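You operate a simulated robot arm through the tools that you are given. There is no shell and no other tool. Be economical: measure what you need, move in short steps, check, and stop when the job is done.

You run a simulated two-armed robot. Do the job below in one go: nothing can be reset, and whatever is moved stays where it is left.

## Task
Stack the small carton labelled "fuses" from the end of the bench by the small grey shelf on top of the small carton marked "relays". Fetch the fuse carton from the end of the bench by the small grey shelf and set it on the top shelf of the blue rack. Turn the zero knob to -3. Pick up the cardboard tube from the end of the bench by the small grey shelf with one hand, pass it to the other hand and put it on the top shelf of the blue rack. Open the grey drawer, take the red label corner piece on the end of the bench by the small grey shelf and put it away in the inside of the grey drawer and shut the drawer again. Shut the blue drawer. Fetch the grey foam pad and set it in the sample carton. Press the zero button two times. Put one of the glue bottles from the top of the stack on the turntable on the bench top. Put one of the steel rings from the top of the blue shelf stand on the top of the paddle rack. Take the grease cartridge from the feed table before the yellow cover and put it on the top of the blue shelf stand. Shut the blue table drawer. Take the blue wheel and put it in the tray of the green shaker. Do these in any order. Set down upright: fuse carton, red label corner piece, glue bottle, grease cartridge.

The check looks at the end state, three seconds after you hand in, the way a careful person would. Anything else that was tipped, shoved, dropped, spilled or broken makes it a failure. A push-on lid holds only when it is set on centred and level and pressed home; a screw cap is set on level and turned clockwise until tight.

## Robot
Two 7-joint arms with three-finger grippers on one trunk, on a base that drives. Base frame: it is fixed to the floor where the robot stands at the start and does not move with it; the origin is under the middle of the robot, x ahead of it, y to its left, z up; the surface under the hand at the start is at about z = 88. Readings come in cm, rad, newtons and seconds.
The left shoulder is at the start at [3, 12.4, 108.3], the right one opposite. With the tool pointing down near the work surface each hand reaches from about 10 to 78 cm from the robot's upright axis, wherever it stands, measured 20 degrees to its own side. Places, roughly: bench top [80, 120, 90]; blue drawer [50, 80, 70]; blue table drawer [-540, 350, 70]; blue wheel (6x6x4 cm) [-580, 390, 160]; cardboard tube (5x5x13 cm) [70, 40, 90]; fuse carton [75, 0, 100]; glue bottle [-100, -150, 75]; grease cartridge [-475, 225, 100]; grey drawer [60, 140, 70]; grey foam pad (5x6x3 cm) [80, 140, 90]; inside of the grey drawer [60, 140, 70]; red label corner piece (5x5x6 cm) [80, 40, 90]; sample carton [-75, 200, 75]; small carton [75, 0, 100]; steel ring (6x6x3 cm) [-500, -220, 90]; top of the blue shelf stand [-480, -210, 90]; top of the paddle rack [-430, -240, 90]; top shelf of the blue rack [-100, 380, 140]; tray of the green shaker (24x29 cm) [-592, 380, 86]; zero button [50, 150, 90]; zero knob [60, 0, 90]. Payload 2.2 kg a hand.
The TCP of each hand is the grasp point between the finger pads, 2.8 cm short of the fingertips. In the tool frame z runs along the fingers and y along their closing line. The gripper opens to 10.2 cm. The gripper's body begins 7.1 cm behind the TCP.
Orientation is that of the tool frame in the base frame, as [roll, pitch, yaw] about the fixed x, y, z axes, in that order (R = Rz(yaw) Ry(pitch) Rx(roll)). With the fingers straight down and closing along the base's y, the tool's x points along the base's -x, its y along +y and its z along -z.

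## Interface
- The arms move only by the tool step_arm. It takes "left_series", "right_series" or both (then of equal length, played together; a hand with none holds still); each is a list of rows, each an object (a shift or turn left out is 0, a gripper value left out holds the last) with "dr": the turn, a rotation vector about the base's x, y, z in rad, a list of three; "xyz": the shift along the base's x, y, z in cm, a list of three; "hand": the opening, from 0 (shut) to 1 (fully open). In form: [{"dr": [wx, wy, wz], "xyz": [x, y, z], "hand": hand}, ...]. A call has 1 to 10 rows; each row is the pose to reach, as a shift and turn from the pose commanded when the call began. A row lasts 0.2 s, in which the tool goes at most 5 cm and 0.15 rad; a call with a longer step from one row to the next is refused whole, and so is a gripper value outside its range. A pose out of reach is approached as far as the arm can. The call stops where the force on the tool passes 40 N (or 10 N more than at its start, if that is more) or the arm is blocked; 0.2 s more then pass. The fingers move at their own pace and stop on an object; they squeeze with about 22 N. The grip force told is the motor's: it shows also when the fingers shut on nothing. Time passes only in rows, and 0.2 s behind the last, so rows that repeat a pose let the fingers close. It gives the time, the measured TCP pose, the force on the tool (base axes), the opening and the grip force at its end, in the units of the frame above (readings bear some noise), with the torque about the TCP (base axes, N m) and any sound that the robot's microphone picked up, and new pictures: "pictures" is both (left out), scene, wrist or none (wrist: the cameras of the hands that moved).
- Cameras (640 x 400 px; columns grow to the right, rows downward): "scene" is now at [3.77, 1.57, 178.72]; the picture's right is [0.21, -0.98, 0.00], its down [-0.82, -0.17, -0.54] and it looks along [0.53, 0.11, -0.84] (base axes); focal length 281 px, centre (320, 200). "left" rides on the left gripper at [7.2, 3.8, -8.6] in its tool frame; the picture's right is [-0.46, 0.89, 0.00], its down [-0.60, -0.32, -0.73] and it looks along [-0.65, -0.34, 0.68] (tool axes); focal length 256 px, centre (320, 200). "right" rides on the right gripper at [6.9, 4.4, -8.6] in its tool frame; the picture's right is [-0.53, 0.85, 0.00], its down [-0.58, -0.36, -0.73] and it looks along [-0.62, -0.39, 0.68] (tool axes); focal length 256 px, centre (320, 200). There is no depth. A picture from a camera that has moved, and an enlarged one, comes with that camera's place and axes in the base frame and with its lens.
- move_column(by): slides the trunk up (or, below 0, down) by that many cm; the arms and the scene camera ride with it, the base frame stays. It gives what a move gives, with no picture.
- steer(legs): drives the robot by 1 to 6 legs, each [ahead, left, turn to the left] in cm, cm and rad, along the robot's own axes; the way and the turn of a leg run together, so that a leg with both is an arc; at most 150 cm and 3.142 rad a leg. The arms and the cameras ride along, it lands a little off, and it stops where it bumps. It gives what a move gives, and a new picture of the scene camera.
- pan_tilt(pan, tilt): turns the head with the scene camera to pan (to the left, within 2.496 rad either way) and tilt (down, from -0.506 to 1.204), counted from straight ahead of the robot. It gives what a move gives, and a new picture of the scene camera.
- enlarge(camera, box): a new picture of the part [left, top, right, bottom] of that camera's present view, enlarged. It takes no simulated time.
- hand_in(): hands the job in; it is judged then, once.

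Go step by step. Nothing tells you exact positions but the pictures and the camera data: compare them with the known pose of the tool, close in by small moves and look again before you grip or let go. The budget is 577 turns and 360 pictures, counting those below and the enlarged ones. Unless the task says otherwise, let go and move clear before handing in, and close with one line.

The tools are called after "Emit:" by a JSON object that holds its "api" and its "payload". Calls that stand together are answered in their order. step_arm: Moves the arms, as the interface text tells. Its arguments: {"type":"object","properties":{"left_series":{"type":"array","items":{"type":"object","properties":{"dr":{"type":"array","items":{"type":"number"}},"xyz":{"type":"array","items":{"type":"number"}},"hand":{"type":"number"}}}},"right_series":{"type":"array","items":{"type":"object","properties":{"dr":{"type":"array","items":{"type":"number"}},"xyz":{"type":"array","items":{"type":"number"}},"hand":{"type":"number"}}}},"pictures":{"type":"string","enum":["both","scene","wrist","none"]}},"required":[]} The other tools are called the same way: move_column (by) slides the trunk up or down; steer (legs) drives the base; pan_tilt (pan, tilt) turns the head that bears the scene camera; enlarge (camera, box) takes an enlarged picture of a part of a camera's view; hand_in () hands the job in.

At the start:

```text
time: 0.0
left_eef_pos: [50.7, 46.35, 130.12]
left_orientation: [-3.141, 0.0, -3.141]
left_ft_force: [-1.2, 1.4, -0.6]
left_moment: [0.03, -0.01, -0.02]
left_grip_width: 10.21
left_finger_force: 0.0
right_eef_pos: [56.62, -6.34, 122.4]
right_orientation: [3.141, -0.001, 3.141]
right_ft_force: [-0.2, -0.7, -0.3]
right_moment: [0.02, -0.01, -0.02]
right_grip_width: 10.19
right_finger_force: 0.1
trunk travel left (down, up): [-32.5, 21.5]
robot x, y, heading: [0.09, -0.16, -0.004]
head pan, tilt: [0.209, 0.998]
```

scene: 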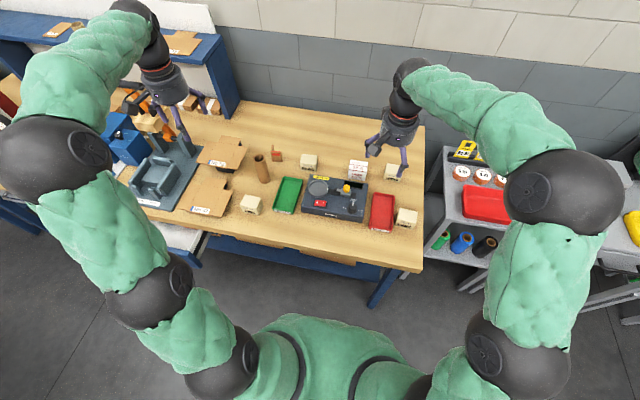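
right: 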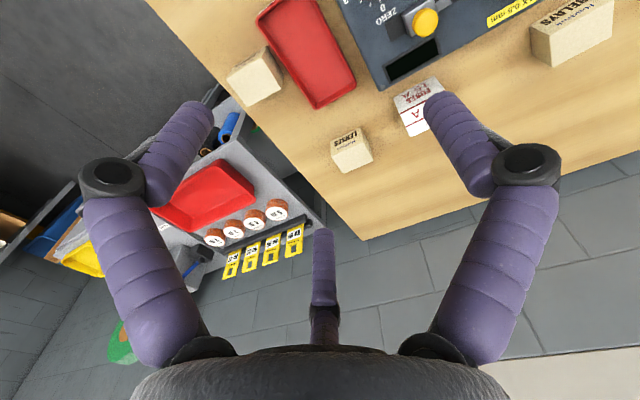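
left: 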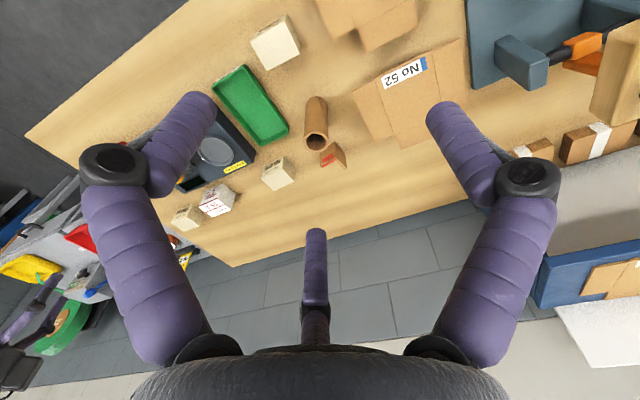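

I see the bench with small cartons, a fuses carton (red print), a tube, a red-label corner piece, and the balance box with a knob and button. I'll enlarge to read the labels first.

Emit:
{"api": "enlarge", "payload": {"camera": "scene", "box": [180, 120, 440, 282]}}

Emit:
{"api": "enlarge", "payload": {"camera": "right", "box": [320, 0, 640, 200]}}

Emit:
{"api": "enlarge", "payload": {"camera": "scene", "box": [0, 0, 260, 270]}}

```text
2.46 times, centred on (310, 201) of scene
camera zoom: at [3.77, 1.57, 178.72], right [0.21, -0.98, 0.0], down [-0.82, -0.17, -0.54], along [0.53, 0.11, -0.84], focal length 691 px, centre (345, 198)
```

zoom: 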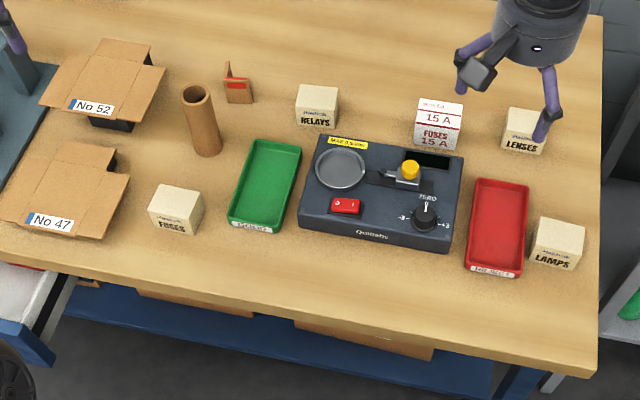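

```text
2.00 times, centred on (480, 100) of right
camera zoom: at [49.74, -1.85, 130.99], right [0.53, 0.85, 0.0], down [0.58, -0.36, 0.73], along [0.62, -0.39, -0.68], focal length 512 px, centre (0, 400)
```

zoom: 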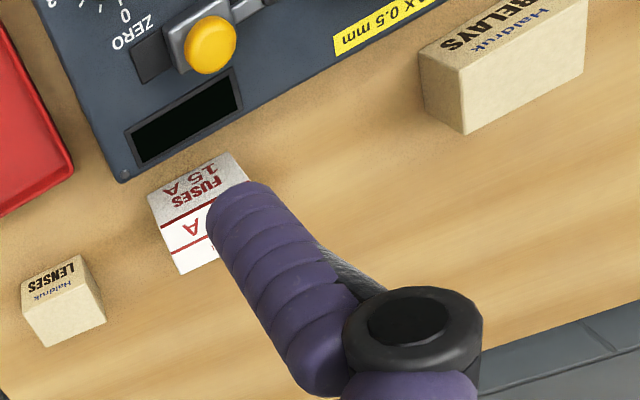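

```text
1.48 times, centred on (130, 135) of scene
camera zoom: at [3.77, 1.57, 178.72], right [0.21, -0.98, 0.0], down [-0.82, -0.17, -0.54], along [0.53, 0.11, -0.84], focal length 416 px, centre (602, 296)
```

zoom: 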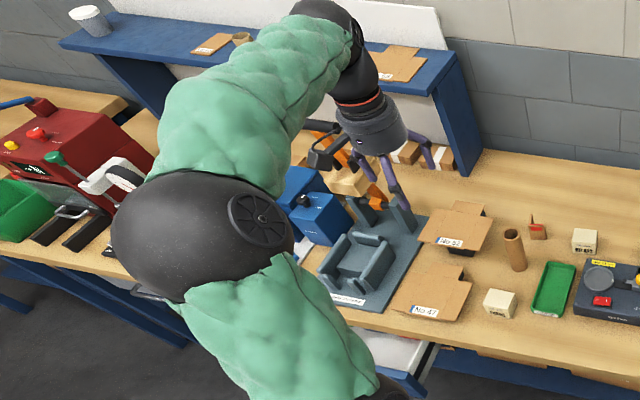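

The small fuses carton is at about (52.5, 37), relays about (76, 21), the 15 A fuse carton about (77, 1). I'll bring the left hand over the small fuses carton and look.

Emit:
{"api": "step_arm", "payload": {"left_series": [{"xyz": [1, -3, -4]}, {"xyz": [1, -6, -7]}, {"xyz": [1.8, -9.1, -10]}, {"xyz": [1.8, -9.1, -15]}, {"xyz": [1.8, -9.1, -18]}], "pictures": "both"}}

```text
refused: row 1 steps farther than a row can; nothing moved
```

Emit:
{"api": "step_arm", "payload": {"left_series": [{"xyz": [1, -3, -3]}, {"xyz": [1, -6, -6]}, {"xyz": [1.8, -9.1, -9]}, {"xyz": [1.8, -9.1, -13.5]}, {"xyz": [1.8, -9.1, -18]}], "pictures": "both"}}

```text
time: 1.2
left_eef_pos: [52.63, 37.14, 112.15]
left_orientation: [3.141, -0.001, 3.139]
left_ft_force: [0.0, -0.3, 0.4]
left_moment: [0.02, 0.05, 0.04]
left_grip_width: 10.19
left_finger_force: 0.0
right_eef_pos: [56.7, -6.2, 122.3]
right_orientation: [-3.141, -0.001, -3.142]
right_ft_force: [-0.1, 0.3, 0.4]
right_moment: [0.02, 0.01, 0.02]
right_grip_width: 10.19
right_finger_force: 0.0
trunk travel left (down, up): [-32.5, 21.5]
robot x, y, heading: [-0.05, -0.11, 0.0]
head pan, tilt: [0.209, 0.998]
camera scene: at [3.9, 1.56, 178.72], right [0.21, -0.98, 0.0], down [-0.82, -0.17, -0.54], along [0.53, 0.11, -0.84], focal length 281 px, centre (320, 200)
camera left: at [45.4, 40.93, 120.66], right [0.47, 0.89, 0.0], down [0.6, -0.32, 0.73], along [0.65, -0.34, -0.68], focal length 256 px, centre (320, 200)
```

scene: 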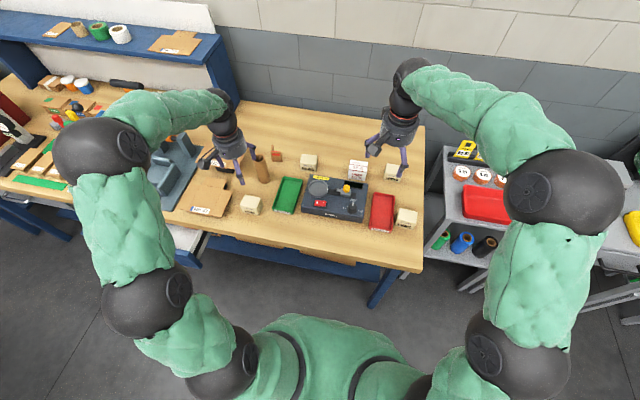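
left: 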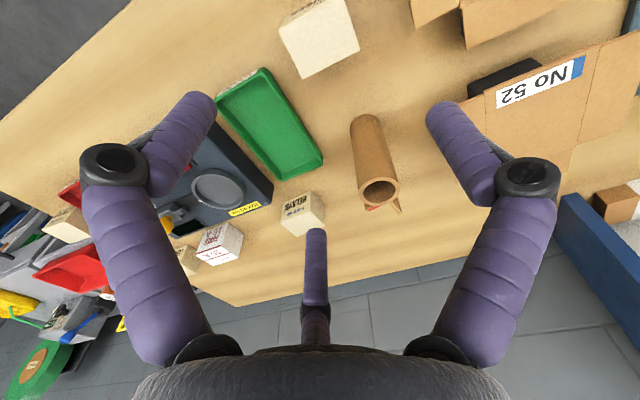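

Emit:
{"api": "enlarge", "payload": {"camera": "left", "box": [240, 0, 400, 100]}}

Emit:
{"api": "enlarge", "payload": {"camera": "scene", "box": [220, 140, 420, 265]}}

```text
4.00 times, centred on (320, 50) of left
camera zoom: at [45.4, 40.93, 120.66], right [0.47, 0.89, 0.0], down [0.6, -0.32, 0.73], along [0.65, -0.34, -0.68], focal length 1024 px, centre (320, 800)
```

zoom: 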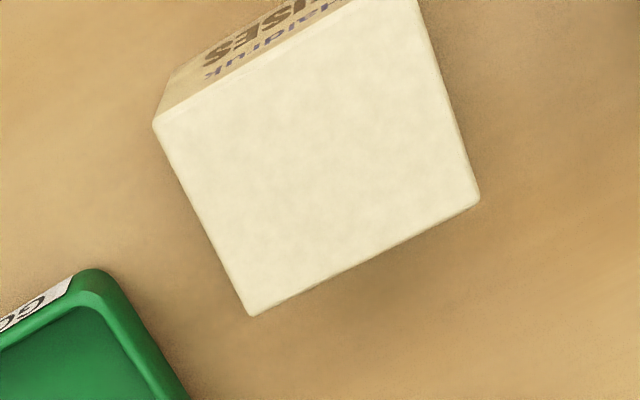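

```text
3.20 times, centred on (320, 202) of scene
camera zoom: at [3.9, 1.56, 178.72], right [0.21, -0.98, 0.0], down [-0.82, -0.17, -0.54], along [0.53, 0.11, -0.84], focal length 899 px, centre (320, 192)
```

zoom: 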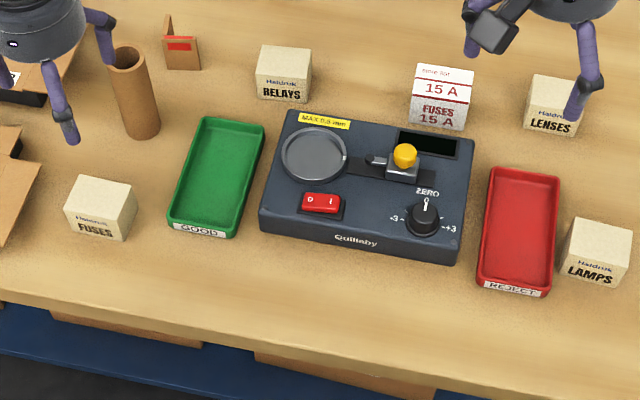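

The small fuses carton measures about 4.8×6.4×5 cm, centred at (52.2, 37.5), square to the hand. I'll go down and grip it.

Emit:
{"api": "step_arm", "payload": {"left_series": [{"xyz": [-0.3, 0.25, -5], "dr": [0, 0, -0.04]}, {"xyz": [-0.3, 0.25, -10], "dr": [0, 0, -0.04]}, {"xyz": [-0.3, 0.25, -14.5], "dr": [0, 0, -0.04]}, {"xyz": [-0.3, 0.25, -18], "dr": [0, 0, -0.04]}, {"xyz": [-0.3, 0.25, -20.4], "dr": [0, 0, -0.04]}], "pictures": "wrist"}}

```text
refused: row 1 steps farther than a row can; nothing moved
```

Row too long; same move with smaller steps.

Emit:
{"api": "step_arm", "payload": {"left_series": [{"xyz": [-0.3, 0.25, -4.5], "dr": [0, 0, -0.04]}, {"xyz": [-0.3, 0.25, -9], "dr": [0, 0, -0.04]}, {"xyz": [-0.3, 0.25, -13.5], "dr": [0, 0, -0.04]}, {"xyz": [-0.3, 0.25, -17.5], "dr": [0, 0, -0.04]}, {"xyz": [-0.3, 0.25, -20.4], "dr": [0, 0, -0.04]}], "pictures": "wrist"}}

```text
time: 2.4
left_eef_pos: [52.48, 37.46, 91.73]
left_orientation: [3.141, 0.0, 3.104]
left_ft_force: [0.8, -0.1, -0.2]
left_moment: [-0.02, 0.01, 0.02]
left_grip_width: 10.22
left_finger_force: 0.1
right_eef_pos: [56.71, -6.26, 122.41]
right_orientation: [-3.141, -0.001, 3.141]
right_ft_force: [0.2, -1.6, 0.6]
right_moment: [0.0, 0.01, -0.02]
right_grip_width: 10.19
right_finger_force: 0.1
trunk travel left (down, up): [-32.5, 21.5]
robot x, y, heading: [-0.02, 0.07, -0.001]
head pan, tilt: [0.209, 0.998]
camera left: at [45.43, 41.62, 100.28], right [0.5, 0.87, 0.0], down [0.59, -0.34, 0.73], along [0.63, -0.37, -0.68], focal length 256 px, centre (320, 200)
```

left: 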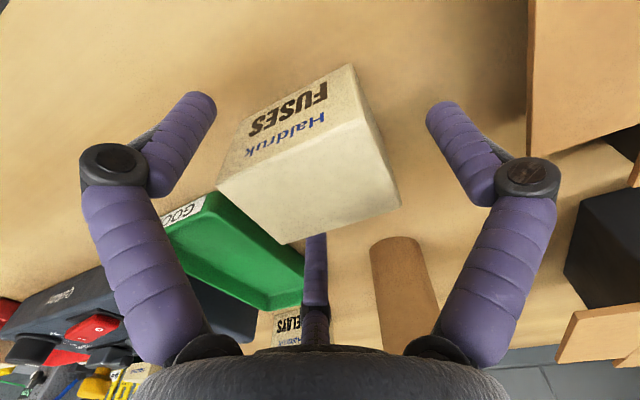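

Aligned, with the carton between the fingers. Now I close and lift.

Emit:
{"api": "step_arm", "payload": {"left_series": [{"hand": 0.3}, {"hand": 0.3}, {"hand": 0.3}, {"hand": 0.3}, {"xyz": [0, 0, 4.5]}, {"xyz": [0, 0, 9]}, {"xyz": [0, 0, 13.5]}, {"xyz": [0, 0, 17]}], "pictures": "both"}}

```text
time: 4.2
left_eef_pos: [52.49, 37.35, 108.81]
left_orientation: [-3.141, -0.001, 3.101]
left_ft_force: [0.1, 0.8, -1.1]
left_moment: [0.01, 0.02, -0.01]
left_grip_width: 5.9
left_finger_force: 22.3
right_eef_pos: [56.49, -6.27, 122.42]
right_orientation: [3.14, 0.002, -3.141]
right_ft_force: [0.5, 0.2, 0.2]
right_moment: [-0.01, -0.02, 0.01]
right_grip_width: 10.21
right_finger_force: 0.1
trunk travel left (down, up): [-32.5, 21.5]
robot x, y, heading: [-0.05, 0.16, -0.005]
head pan, tilt: [0.209, 0.998]
camera scene: at [3.73, 1.54, 178.72], right [0.21, -0.98, 0.0], down [-0.82, -0.17, -0.54], along [0.53, 0.11, -0.84], focal length 281 px, centre (320, 200)
camera left: at [45.41, 41.52, 117.16], right [0.5, 0.87, 0.0], down [0.59, -0.34, 0.73], along [0.63, -0.37, -0.68], focal length 256 px, centre (320, 200)
```

scene: 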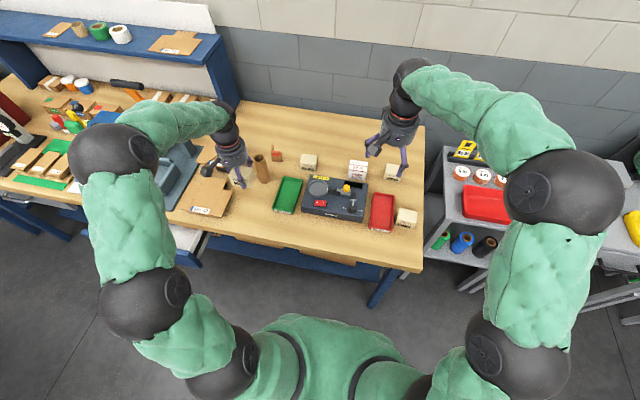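
left: 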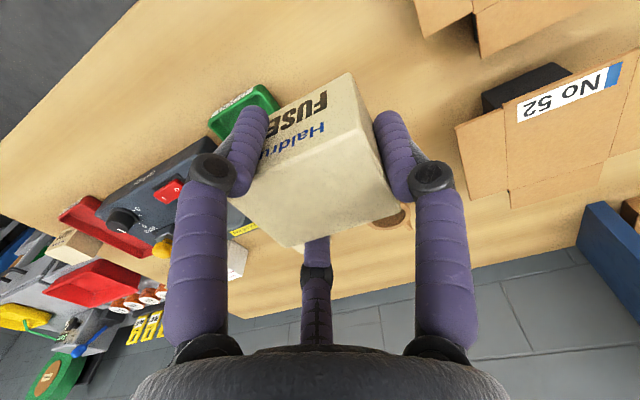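

Gripped at 5.9 cm wide. I need relays' exact position and yaw, so I'll take tight enlargements from two cameras.

Emit:
{"api": "enlarge", "payload": {"camera": "scene", "box": [285, 142, 333, 172]}}

Emit:
{"api": "enlarge", "payload": {"camera": "right", "box": [500, 0, 640, 88]}}

```text
13.33 times, centred on (309, 157) of scene
camera zoom: at [3.73, 1.54, 178.72], right [0.21, -0.98, 0.0], down [-0.82, -0.17, -0.54], along [0.53, 0.11, -0.84], focal length 3744 px, centre (467, 773)
```

zoom: 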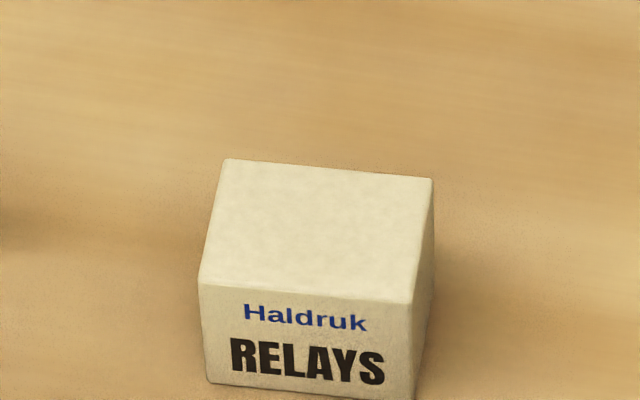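

```text
4.55 times, centred on (570, 44) of right
camera zoom: at [49.72, -1.88, 131.0], right [0.53, 0.85, 0.0], down [0.58, -0.36, 0.73], along [0.62, -0.39, -0.68], focal length 1164 px, centre (-816, 909)
```

zoom: 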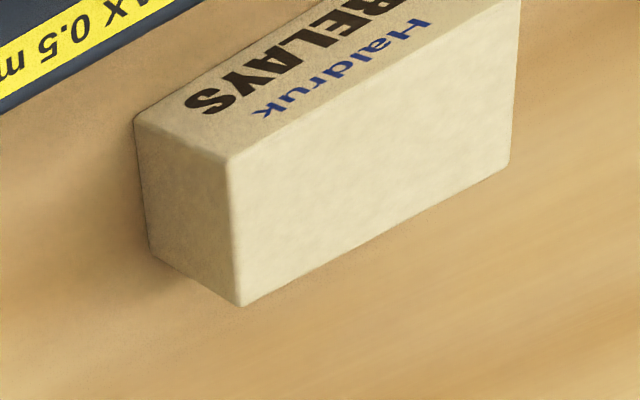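

Relays' top is centred at (75.9, 21.2), yawed about +0.08, top near z=93. I'm carrying the carton above it, turning to match.

Emit:
{"api": "step_arm", "payload": {"left_series": [{"xyz": [3.5, -2.4, 0], "dr": [0, 0, 0.02]}, {"xyz": [7, -4.8, 0], "dr": [0, 0, 0.05]}, {"xyz": [10.8, -7.3, 0], "dr": [0, 0, 0.08]}, {"xyz": [14.6, -9.8, 0], "dr": [0, 0, 0.118]}, {"xyz": [18.2, -12.3, 0], "dr": [0, 0, 0.118]}, {"xyz": [21.5, -14.5, 0], "dr": [0, 0, 0.118]}, {"xyz": [23.75, -16.2, 0], "dr": [0, 0, 0.118]}, {"xyz": [23.75, -16.2, -3], "dr": [0, 0, 0.118]}, {"xyz": [23.75, -16.2, -6], "dr": [0, 0, 0.118]}], "pictures": "both"}}

```text
time: 6.2
left_eef_pos: [75.67, 21.28, 102.93]
left_orientation: [-3.141, 0.001, -3.062]
left_ft_force: [0.4, 0.1, -0.5]
left_moment: [0.05, -0.01, 0.01]
left_grip_width: 5.83
left_finger_force: 21.7
left hand out of reach, approached as far as the arm can: row 7, 8, 9
right_eef_pos: [56.72, -6.29, 122.44]
right_orientation: [3.141, 0.0, 3.142]
right_ft_force: [0.1, 0.4, -0.5]
right_moment: [0.02, 0.03, 0.0]
right_grip_width: 10.21
right_finger_force: 0.0
trunk travel left (down, up): [-32.5, 21.5]
robot x, y, heading: [-0.09, 0.18, -0.003]
head pan, tilt: [0.209, 0.998]
camera scene: at [3.86, 1.58, 178.72], right [0.21, -0.98, 0.0], down [-0.82, -0.17, -0.54], along [0.53, 0.11, -0.84], focal length 281 px, centre (320, 200)
camera left: at [68.08, 24.49, 111.4], right [0.39, 0.92, 0.0], down [0.63, -0.27, 0.73], along [0.67, -0.29, -0.68], focal length 256 px, centre (320, 200)
```

scene: 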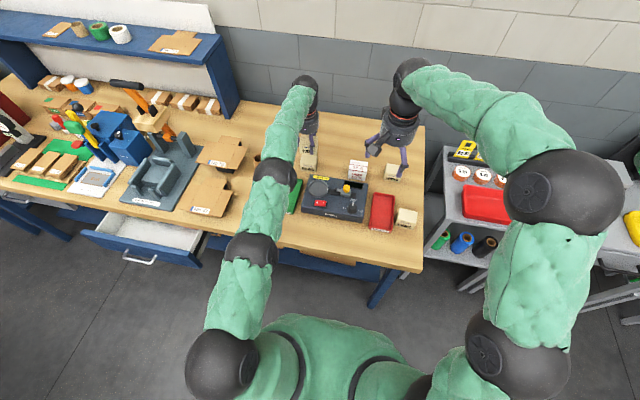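
left: 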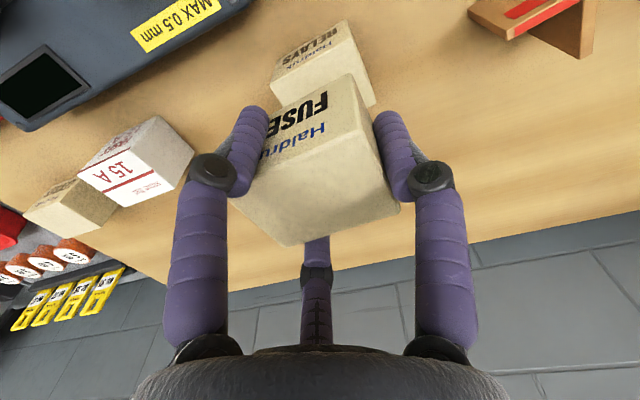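

The hand is right at its reach limit, so I'll drive 8 cm closer to the bench and then bring it back over relays.

Emit:
{"api": "steer", "payload": {"legs": [[8, 0, 0]]}}

```text
time: 7.3
left_eef_pos: [83.52, 21.3, 102.7]
left_orientation: [-3.141, -0.002, -3.063]
left_ft_force: [-0.3, -0.9, -1.1]
left_moment: [0.02, 0.07, 0.0]
left_grip_width: 5.85
left_finger_force: 21.7
right_eef_pos: [64.74, -6.19, 122.37]
right_orientation: [3.141, -0.001, -3.139]
right_ft_force: [1.0, 0.5, 1.1]
right_moment: [-0.04, 0.02, -0.03]
right_grip_width: 10.22
right_finger_force: 0.0
trunk travel left (down, up): [-32.5, 21.5]
robot x, y, heading: [8.09, 0.34, 0.001]
head pan, tilt: [0.209, 0.998]
camera scene: at [11.93, 1.57, 178.72], right [0.21, -0.98, 0.0], down [-0.82, -0.18, -0.54], along [0.53, 0.11, -0.84], focal length 281 px, centre (320, 200)
```

scene: 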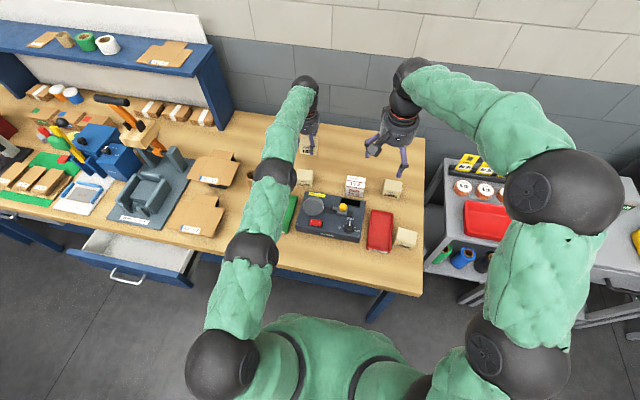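

Emit:
{"api": "step_arm", "payload": {"left_series": [{"xyz": [-4, -0.1, 0]}, {"xyz": [-7.4, -0.1, 0]}, {"xyz": [-7.4, -0.1, 0]}, {"xyz": [-7.4, -0.1, -3]}], "pictures": "wrist"}}

Emit:
{"api": "enlarge", "payload": {"camera": "scene", "box": [270, 140, 350, 190]}}

Emit:
{"api": "enlarge", "payload": {"camera": "right", "box": [480, 0, 640, 100]}}

```text
time: 8.3
left_eef_pos: [75.91, 21.32, 99.72]
left_orientation: [-3.141, 0.002, -3.064]
left_ft_force: [0.3, -0.3, -1.3]
left_moment: [0.01, 0.0, 0.03]
left_grip_width: 5.88
left_finger_force: 22.1
right_eef_pos: [64.64, -6.16, 122.42]
right_orientation: [3.141, 0.001, -3.139]
right_ft_force: [-0.4, 1.2, -0.1]
right_moment: [-0.01, -0.01, 0.01]
right_grip_width: 10.2
right_finger_force: 0.2
trunk travel left (down, up): [-32.5, 21.5]
robot x, y, heading: [7.66, 0.06, -0.001]
head pan, tilt: [0.209, 0.998]
camera left: at [68.42, 24.57, 108.22], right [0.39, 0.92, 0.0], down [0.63, -0.27, 0.73], along [0.67, -0.29, -0.68], focal length 256 px, centre (320, 200)
```

left: 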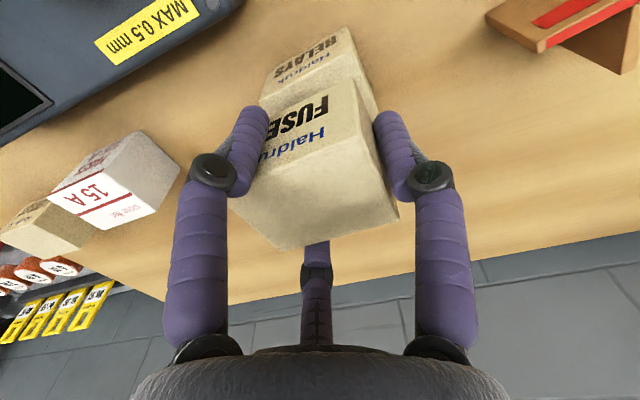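

```text
8.00 times, centred on (310, 165) of scene
camera zoom: at [11.68, 1.67, 178.72], right [0.21, -0.98, 0.0], down [-0.82, -0.18, -0.54], along [0.53, 0.11, -0.84], focal length 2246 px, centre (400, 480)
```

zoom: 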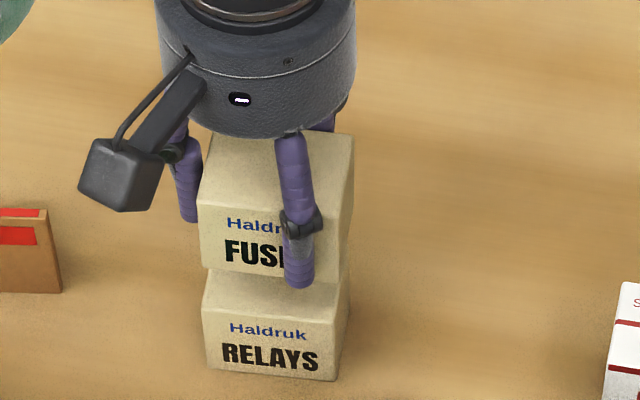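

```text
4.00 times, centred on (560, 50) of right
camera zoom: at [57.66, -1.72, 130.98], right [0.53, 0.85, 0.0], down [0.58, -0.36, 0.73], along [0.62, -0.39, -0.68], focal length 1024 px, centre (-640, 800)
```

zoom: 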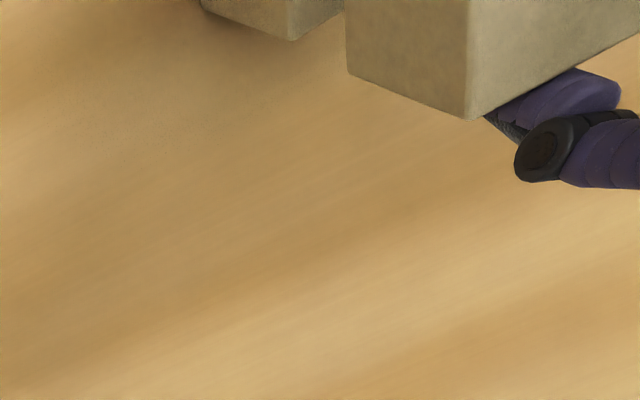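

The bottom of the held carton lines up with relays within about 0.4 cm. I'll shift x by −0.35 and lower it until it touches.

Emit:
{"api": "step_arm", "payload": {"left_series": [{"xyz": [-0.35, 0, -1.2]}, {"xyz": [-0.35, 0, -2.2]}, {"xyz": [-0.35, 0, -2.8]}, {"xyz": [-0.35, 0, -3.1]}, {"xyz": [-0.35, 0, -3.3]}], "pictures": "none"}}

Emit:
{"api": "enlarge", "payload": {"camera": "scene", "box": [270, 140, 350, 190]}}

```text
time: 9.5
left_eef_pos: [75.56, 21.3, 96.53]
left_orientation: [3.14, -0.001, -3.064]
left_ft_force: [0.4, -1.2, 2.1]
left_moment: [-0.08, 0.04, -0.04]
left_grip_width: 5.86
left_finger_force: 22.1
right_eef_pos: [64.62, -6.23, 122.44]
right_orientation: [-3.141, 0.001, -3.14]
right_ft_force: [-0.5, -0.2, 0.2]
right_moment: [-0.02, 0.02, 0.03]
right_grip_width: 10.21
right_finger_force: 0.0
trunk travel left (down, up): [-32.5, 21.5]
robot x, y, heading: [7.99, -0.11, 0.002]
head pan, tilt: [0.209, 0.998]
```

```text
8.00 times, centred on (310, 165) of scene
camera zoom: at [11.66, 1.56, 178.73], right [0.21, -0.98, 0.0], down [-0.82, -0.18, -0.54], along [0.53, 0.11, -0.84], focal length 2246 px, centre (400, 480)
```

zoom: 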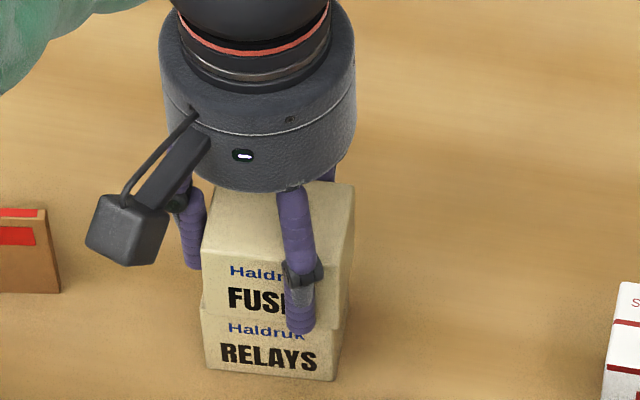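

It has just made contact and is well aligned. I release and lift away.

Emit:
{"api": "step_arm", "payload": {"left_series": [{"xyz": [0, 0, -0.1]}, {"xyz": [0, 0, -0.1], "hand": 0.75}, {"xyz": [0, 0, -0.1], "hand": 1}, {"xyz": [0, 0, -0.1]}, {"xyz": [0, 0, 2]}, {"xyz": [0, 0, 6]}, {"xyz": [0, 0, 10]}, {"xyz": [-4, 2, 11]}], "pictures": "scene"}}

Emit:
{"api": "enlarge", "payload": {"camera": "scene", "box": [240, 130, 440, 255]}}

```text
time: 11.3
left_eef_pos: [71.49, 23.3, 107.66]
left_orientation: [-3.14, 0.001, -3.063]
left_ft_force: [-1.7, 0.7, -0.5]
left_moment: [-0.01, -0.05, 0.0]
left_grip_width: 10.21
left_finger_force: 0.1
right_eef_pos: [64.33, -6.04, 122.6]
right_orientation: [3.14, 0.002, -3.139]
right_ft_force: [-0.3, -0.4, 0.3]
right_moment: [-0.02, -0.06, -0.04]
right_grip_width: 10.2
right_finger_force: 0.1
trunk travel left (down, up): [-32.5, 21.5]
robot x, y, heading: [7.91, 0.11, -0.002]
head pan, tilt: [0.209, 0.998]
camera scene: at [11.36, 1.74, 178.73], right [0.21, -0.98, 0.0], down [-0.82, -0.18, -0.54], along [0.53, 0.11, -0.84], focal length 281 px, centre (320, 200)
```

scene: 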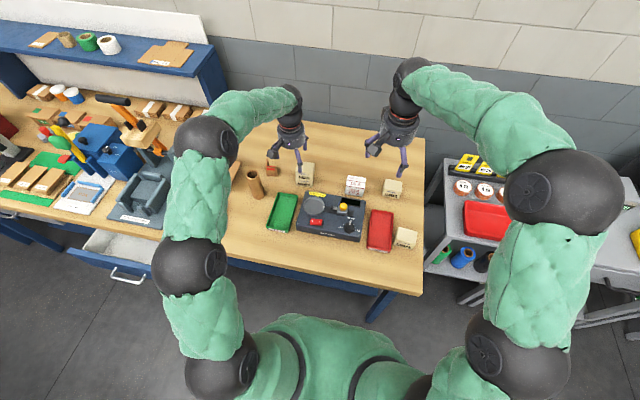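

```text
3.20 times, centred on (340, 192) of scene
camera zoom: at [11.36, 1.74, 178.73], right [0.21, -0.98, 0.0], down [-0.82, -0.18, -0.54], along [0.53, 0.11, -0.84], focal length 899 px, centre (256, 224)
```

zoom: 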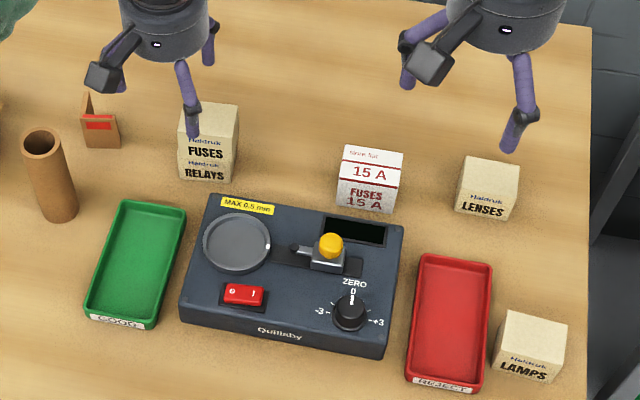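

The stack is good. Next is the zero knob; I'll take a close look at it.

Emit:
{"api": "enlarge", "payload": {"camera": "scene", "box": [325, 205, 373, 235]}}

```text
13.33 times, centred on (349, 220) of scene
camera zoom: at [11.36, 1.74, 178.73], right [0.21, -0.98, 0.0], down [-0.82, -0.18, -0.54], along [0.53, 0.11, -0.84], focal length 3744 px, centre (-67, -67)
```

zoom: 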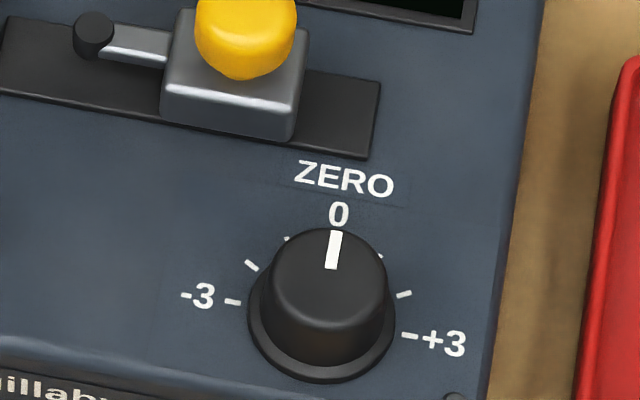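

The ±3 ticks are at ±90°, and the knob centre is about (56.3, 1.0). I'll bring the right hand above it, pre-turned −45°, with the fingers half closed.

Emit:
{"api": "step_arm", "payload": {"right_series": [{"xyz": [-1.6, 1.4, -2], "dr": [0, 0, -0.14], "hand": 0.5}, {"xyz": [-3.2, 2.8, -4], "dr": [0, 0, -0.28]}, {"xyz": [-4.8, 4.2, -6], "dr": [0, 0, -0.42]}, {"xyz": [-6.4, 5.6, -8], "dr": [0, 0, -0.56]}, {"xyz": [-8, 7.1, -11], "dr": [0, 0, -0.7]}, {"xyz": [-8, 7.1, -15], "dr": [0, 0, -0.785]}, {"xyz": [-8, 7.1, -19], "dr": [0, 0, -0.785]}], "pictures": "both"}}

```text
time: 12.9
left_eef_pos: [71.77, 23.25, 107.43]
left_orientation: [-3.141, -0.002, -3.064]
left_ft_force: [-0.3, 2.0, -0.4]
left_moment: [0.03, 0.02, 0.0]
left_grip_width: 10.2
left_finger_force: 0.1
right_eef_pos: [56.87, 1.09, 103.37]
right_orientation: [3.14, 0.001, 2.357]
right_ft_force: [-0.5, 0.6, -0.3]
right_moment: [0.04, -0.01, 0.0]
right_grip_width: 5.11
right_finger_force: 0.2
trunk travel left (down, up): [-32.5, 21.5]
robot x, y, heading: [7.93, 0.35, 0.001]
head pan, tilt: [0.209, 0.998]
camera scene: at [11.78, 1.61, 178.72], right [0.21, -0.98, 0.0], down [-0.82, -0.18, -0.54], along [0.53, 0.11, -0.84], focal length 281 px, centre (320, 200)
camera right: at [55.04, 9.14, 112.02], right [0.98, 0.22, 0.0], down [0.15, -0.67, 0.73], along [0.16, -0.71, -0.68], focal length 256 px, centre (320, 200)
```

scene: 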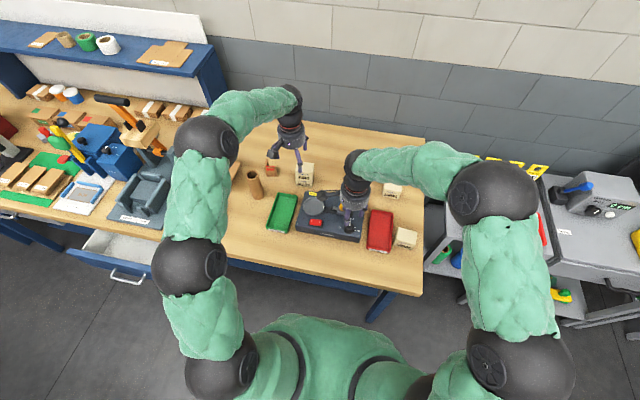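
right: 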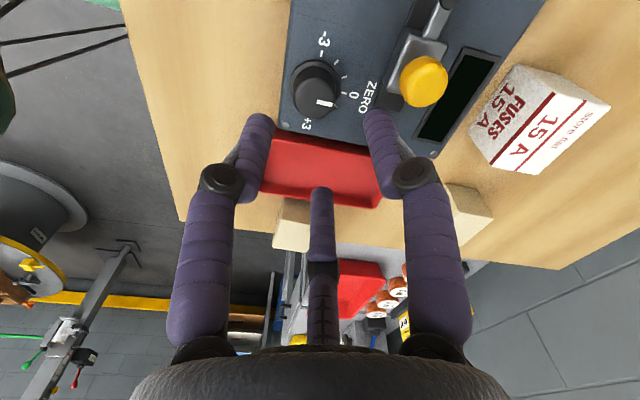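

Emit:
{"api": "enlarge", "payload": {"camera": "right", "box": [256, 30, 384, 110]}}

```text
5.00 times, centred on (320, 70) of right
camera zoom: at [55.04, 9.14, 112.02], right [0.98, 0.22, 0.0], down [0.15, -0.67, 0.73], along [0.16, -0.71, -0.68], focal length 1280 px, centre (320, 850)
```

zoom: 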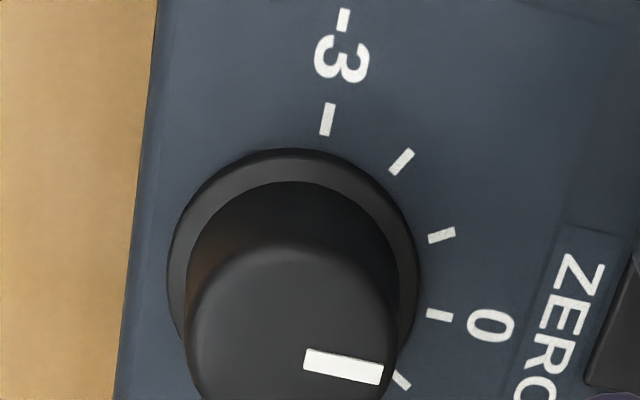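

Knob centre confirmed at about (56.45, 0.97), panel z about 92.5. I'll lower so the fingertips sit just above the panel.

Emit:
{"api": "step_arm", "payload": {"right_series": [{"xyz": [-0.3, -0.1, -3]}, {"xyz": [-0.3, -0.1, -5.5]}, {"xyz": [-0.3, -0.1, -7]}, {"xyz": [-0.3, -0.1, -7.5]}, {"xyz": [-0.3, -0.1, -7.5]}], "pictures": "wrist"}}

```text
time: 14.1
left_eef_pos: [71.74, 23.12, 107.49]
left_orientation: [3.141, 0.001, -3.064]
left_ft_force: [0.2, 0.4, -0.1]
left_moment: [0.01, 0.0, -0.03]
left_grip_width: 10.2
left_finger_force: 0.1
right_eef_pos: [56.35, 0.87, 95.92]
right_orientation: [-3.141, 0.001, 2.357]
right_ft_force: [0.0, 0.6, -0.1]
right_moment: [0.02, 0.04, -0.03]
right_grip_width: 5.1
right_finger_force: 0.1
trunk travel left (down, up): [-32.5, 21.5]
robot x, y, heading: [7.93, -0.05, 0.005]
head pan, tilt: [0.209, 0.998]
camera right: at [54.58, 8.9, 104.59], right [0.98, 0.22, 0.0], down [0.15, -0.67, 0.73], along [0.16, -0.71, -0.68], focal length 256 px, centre (320, 200)
```

right: 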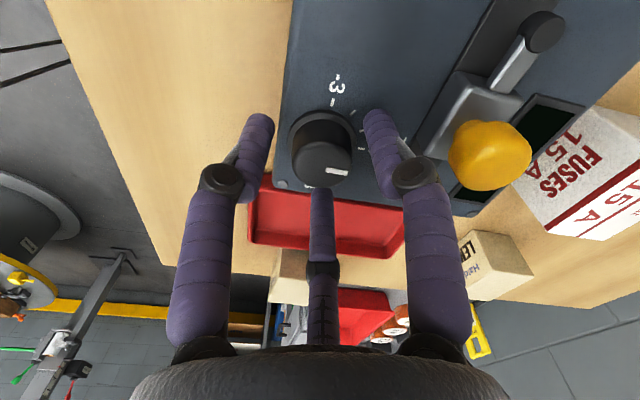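

Emit:
{"api": "step_arm", "payload": {"right_series": [{"hand": 0.15}, {"hand": 0.15}, {"hand": 0.15}], "pictures": "wrist"}}

```text
time: 14.9
left_eef_pos: [71.79, 23.13, 107.47]
left_orientation: [3.141, 0.0, -3.062]
left_ft_force: [0.0, 0.9, 0.3]
left_moment: [0.0, 0.04, 0.01]
left_grip_width: 10.18
left_finger_force: 0.0
right_eef_pos: [56.61, 0.99, 96.02]
right_orientation: [3.14, 0.001, 2.358]
right_ft_force: [3.7, 0.2, -0.3]
right_moment: [0.14, -0.48, 0.01]
right_grip_width: 3.15
right_finger_force: 45.3
trunk travel left (down, up): [-32.5, 21.5]
robot x, y, heading: [7.87, 0.59, 0.005]
head pan, tilt: [0.209, 0.998]
camera right: at [54.66, 8.92, 104.64], right [0.98, 0.22, 0.0], down [0.15, -0.67, 0.73], along [0.16, -0.71, -0.68], focal length 256 px, centre (320, 200)
```

right: 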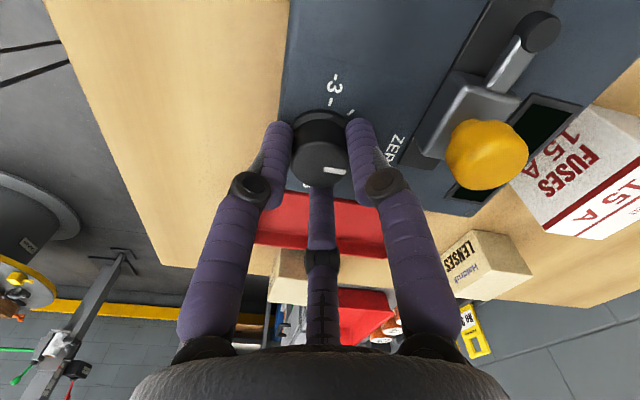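

Gripped at 3.15 cm. Turning +z in steps.

Emit:
{"api": "step_arm", "payload": {"right_series": [{"dr": [0, 0, 0.14]}, {"dr": [0, 0, 0.28]}, {"dr": [0, 0, 0.42]}, {"dr": [0, 0, 0.56]}, {"dr": [0, 0, 0.7]}, {"dr": [0, 0, 0.84]}, {"dr": [0, 0, 0.98]}, {"dr": [0, 0, 1.12]}, {"dr": [0, 0, 1.26]}, {"dr": [0, 0, 1.4]}], "pictures": "none"}}

Emit:
{"api": "step_arm", "payload": {"right_series": [{"dr": [0, 0, 0.1]}, {"dr": [0, 0, 0.171]}, {"dr": [0, 0, 0.171]}], "pictures": "wrist"}}

```text
time: 17.1
left_eef_pos: [71.7, 23.21, 107.41]
left_orientation: [3.141, 0.0, -3.062]
left_ft_force: [0.6, -0.1, 0.3]
left_moment: [0.03, -0.02, 0.0]
left_grip_width: 10.2
left_finger_force: 0.1
right_eef_pos: [56.43, 0.96, 96.12]
right_orientation: [-3.138, 0.005, -2.524]
right_ft_force: [9.4, 7.0, 26.8]
right_moment: [0.69, -0.26, -0.02]
right_grip_width: 3.19
right_finger_force: 45.1
trunk travel left (down, up): [-32.5, 21.5]
robot x, y, heading: [8.53, -0.31, -0.003]
head pan, tilt: [0.209, 0.998]
```

```text
time: 17.9
left_eef_pos: [71.66, 23.22, 107.45]
left_orientation: [3.141, 0.001, -3.064]
left_ft_force: [-0.1, -0.5, 0.1]
left_moment: [-0.01, 0.02, 0.0]
left_grip_width: 10.2
left_finger_force: 0.0
right_eef_pos: [56.37, 0.94, 96.07]
right_orientation: [-3.14, 0.004, -2.355]
right_ft_force: [12.1, 10.0, 26.9]
right_moment: [0.55, -0.51, 0.02]
right_grip_width: 3.16
right_finger_force: 45.4
trunk travel left (down, up): [-32.5, 21.5]
robot x, y, heading: [7.77, -0.18, 0.003]
head pan, tilt: [0.209, 0.998]
camera right: at [48.47, -0.86, 104.57], right [-0.22, 0.98, 0.0], down [0.66, 0.15, 0.73], along [0.72, 0.16, -0.68], focal length 256 px, centre (320, 200)
```

right: 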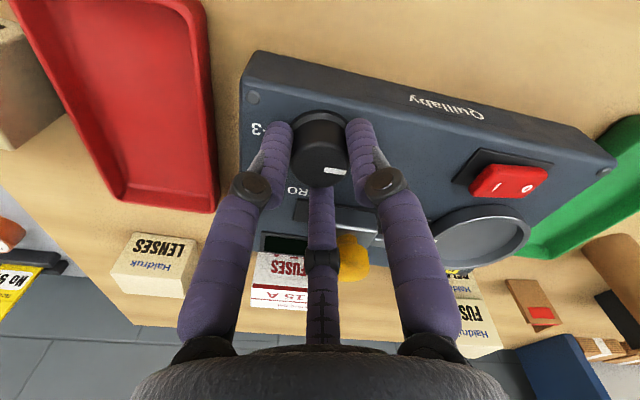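

The pointer followed the hand. I release and raise to check.

Emit:
{"api": "step_arm", "payload": {"right_series": [{"hand": 0.5}, {"hand": 0.5}, {"xyz": [0, 0, 3]}, {"xyz": [0, 0, 7]}], "pictures": "wrist"}}

Emit:
{"api": "enlarge", "payload": {"camera": "right", "box": [256, 30, 384, 110]}}

```text
time: 18.9
left_eef_pos: [71.67, 23.13, 107.46]
left_orientation: [-3.141, 0.002, -3.063]
left_ft_force: [-0.4, -0.1, 0.2]
left_moment: [0.0, 0.01, 0.02]
left_grip_width: 10.19
left_finger_force: 0.0
right_eef_pos: [56.11, 0.7, 102.72]
right_orientation: [3.141, -0.003, -2.356]
right_ft_force: [-0.2, 0.2, 0.7]
right_moment: [-0.01, 0.03, -0.02]
right_grip_width: 5.1
right_finger_force: 0.0
trunk travel left (down, up): [-32.5, 21.5]
robot x, y, heading: [7.73, 0.32, -0.001]
head pan, tilt: [0.209, 0.998]
camera right: at [48.17, -1.09, 111.32], right [-0.22, 0.97, 0.0], down [0.67, 0.15, 0.73], along [0.71, 0.16, -0.68], focal length 256 px, centre (320, 200)
```

right: 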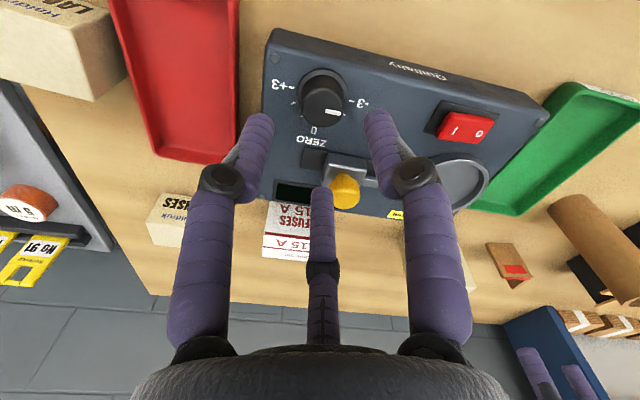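

```text
5.00 times, centred on (320, 70) of right
camera zoom: at [48.17, -1.09, 111.32], right [-0.22, 0.97, 0.0], down [0.67, 0.15, 0.73], along [0.71, 0.16, -0.68], focal length 1280 px, centre (320, 850)
```

zoom: 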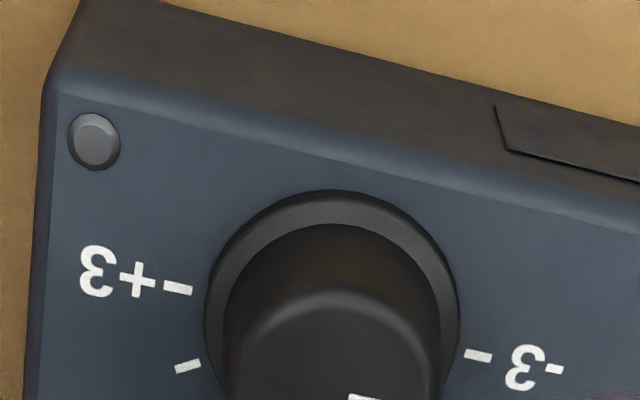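

Emit:
{"api": "enlarge", "payload": {"camera": "right", "box": [270, 60, 390, 135]}}

Emit:
{"api": "enlarge", "payload": {"camera": "scene", "box": [325, 205, 373, 235]}}

```text
5.33 times, centred on (330, 98) of right
camera zoom: at [48.17, -1.09, 111.32], right [-0.22, 0.97, 0.0], down [0.67, 0.15, 0.73], along [0.71, 0.16, -0.68], focal length 1365 px, centre (267, 747)
```

zoom: 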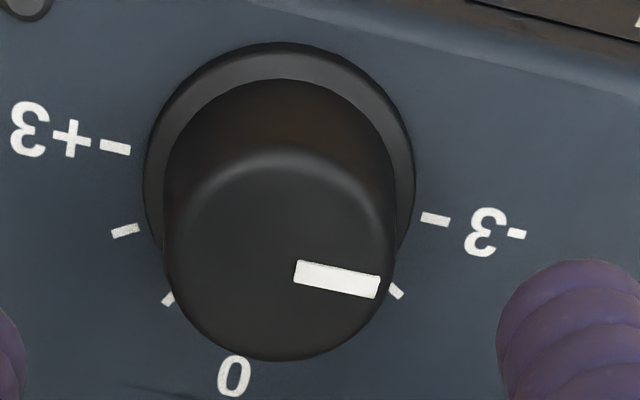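

```text
13.33 times, centred on (349, 220) of scene
camera zoom: at [11.62, 1.57, 178.72], right [0.21, -0.98, 0.0], down [-0.82, -0.18, -0.54], along [0.53, 0.11, -0.84], focal length 3744 px, centre (-67, -67)
```

zoom: 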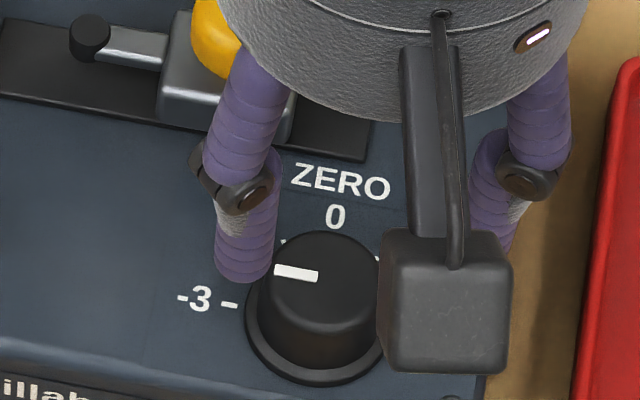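

The knob reads −3. Next is the red-label corner piece: I raise the right hand clear and move the left over it.

Emit:
{"api": "step_arm", "payload": {"left_series": [{"xyz": [0, 3, 2]}, {"xyz": [1, 6, 4]}, {"xyz": [2, 9, 6]}, {"xyz": [3, 12, 6], "dr": [0, 0, -0.078]}], "right_series": [{"xyz": [-1, -1, 4]}, {"xyz": [-2, -2, 8], "dr": [0, 0, -0.1]}, {"xyz": [-3, -3, 12], "dr": [0, 0, -0.2]}, {"xyz": [-4, -4, 16], "dr": [0, 0, -0.3]}], "pictures": "both"}}

Emit:
{"api": "enlarge", "payload": {"camera": "left", "box": [200, 0, 440, 150]}}

```text
time: 19.9
left_eef_pos: [74.55, 35.1, 113.41]
left_orientation: [-3.14, -0.001, -3.141]
left_ft_force: [0.4, 0.1, 1.0]
left_moment: [-0.05, 0.02, -0.02]
left_grip_width: 10.21
left_finger_force: 0.2
right_eef_pos: [52.41, -3.53, 118.89]
right_orientation: [-3.141, -0.004, -2.655]
right_ft_force: [0.2, 0.1, -0.3]
right_moment: [-0.01, 0.01, -0.01]
right_grip_width: 5.12
right_finger_force: 0.2
trunk travel left (down, up): [-32.5, 21.5]
robot x, y, heading: [7.62, 0.3, 0.001]
head pan, tilt: [0.209, 0.998]
camera scene: at [11.69, 1.62, 178.72], right [0.21, -0.98, 0.0], down [-0.82, -0.18, -0.54], along [0.53, 0.11, -0.84], focal length 281 px, centre (320, 200)
camera right: at [44.31, -2.75, 127.43], right [0.08, 1.0, 0.0], down [0.68, -0.05, 0.73], along [0.73, -0.06, -0.68], focal length 256 px, centre (320, 200)
camera left: at [67.37, 38.83, 122.04], right [0.46, 0.89, 0.0], down [0.6, -0.32, 0.73], along [0.65, -0.34, -0.68], focal length 256 px, centre (320, 200)
```

scene: 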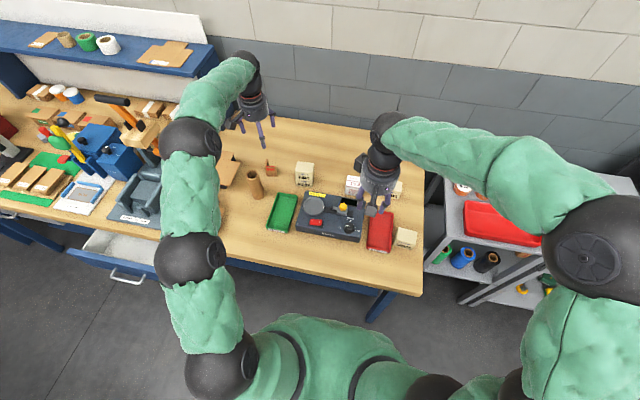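
right: 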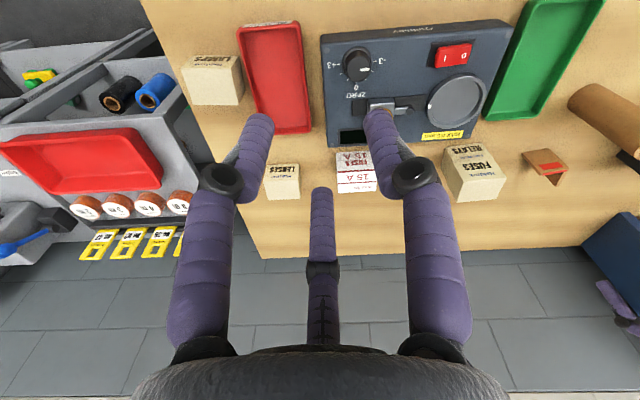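
left: 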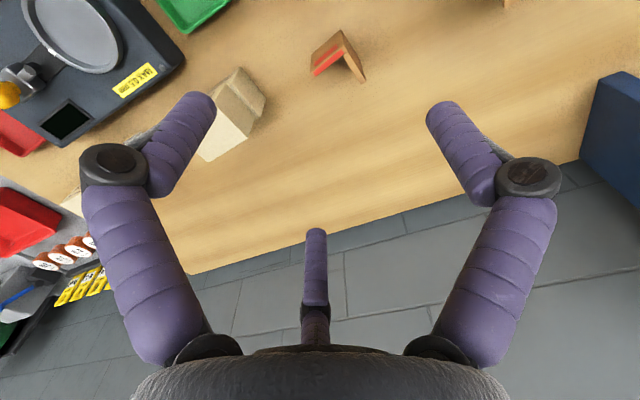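

```text
2.67 times, centred on (320, 75) of left
camera zoom: at [67.37, 38.83, 122.04], right [0.46, 0.89, 0.0], down [0.6, -0.32, 0.73], along [0.65, -0.34, -0.68], focal length 683 px, centre (320, 533)
```

zoom: 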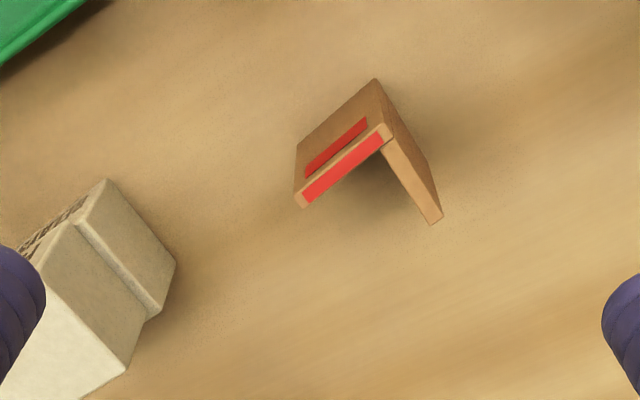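

The corner piece is an L of two upright panels; I'll pinch the side panel near (78.3, 37.3). That is near the reach limit, so I drive left 13 cm first.

Emit:
{"api": "steer", "payload": {"legs": [[0, 13, 0]]}}

```text
time: 21.1
left_eef_pos: [74.53, 48.14, 113.45]
left_orientation: [-3.14, 0.0, -3.139]
left_ft_force: [0.1, 0.5, -0.4]
left_moment: [-0.03, 0.0, -0.02]
left_grip_width: 10.17
left_finger_force: 0.1
right_eef_pos: [52.43, 9.68, 118.83]
right_orientation: [-3.141, -0.001, -2.654]
right_ft_force: [0.3, 0.0, -0.7]
right_moment: [-0.03, -0.02, 0.0]
right_grip_width: 5.11
right_finger_force: 0.2
trunk travel left (down, up): [-32.5, 21.5]
robot x, y, heading: [7.67, 13.09, 0.003]
head pan, tilt: [0.209, 0.998]
camera scene: at [11.66, 14.75, 178.72], right [0.21, -0.98, 0.0], down [-0.82, -0.18, -0.54], along [0.53, 0.11, -0.84], focal length 281 px, centre (320, 200)
```

scene: 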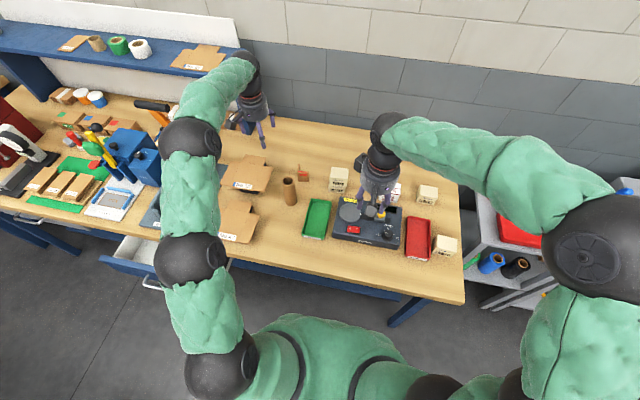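

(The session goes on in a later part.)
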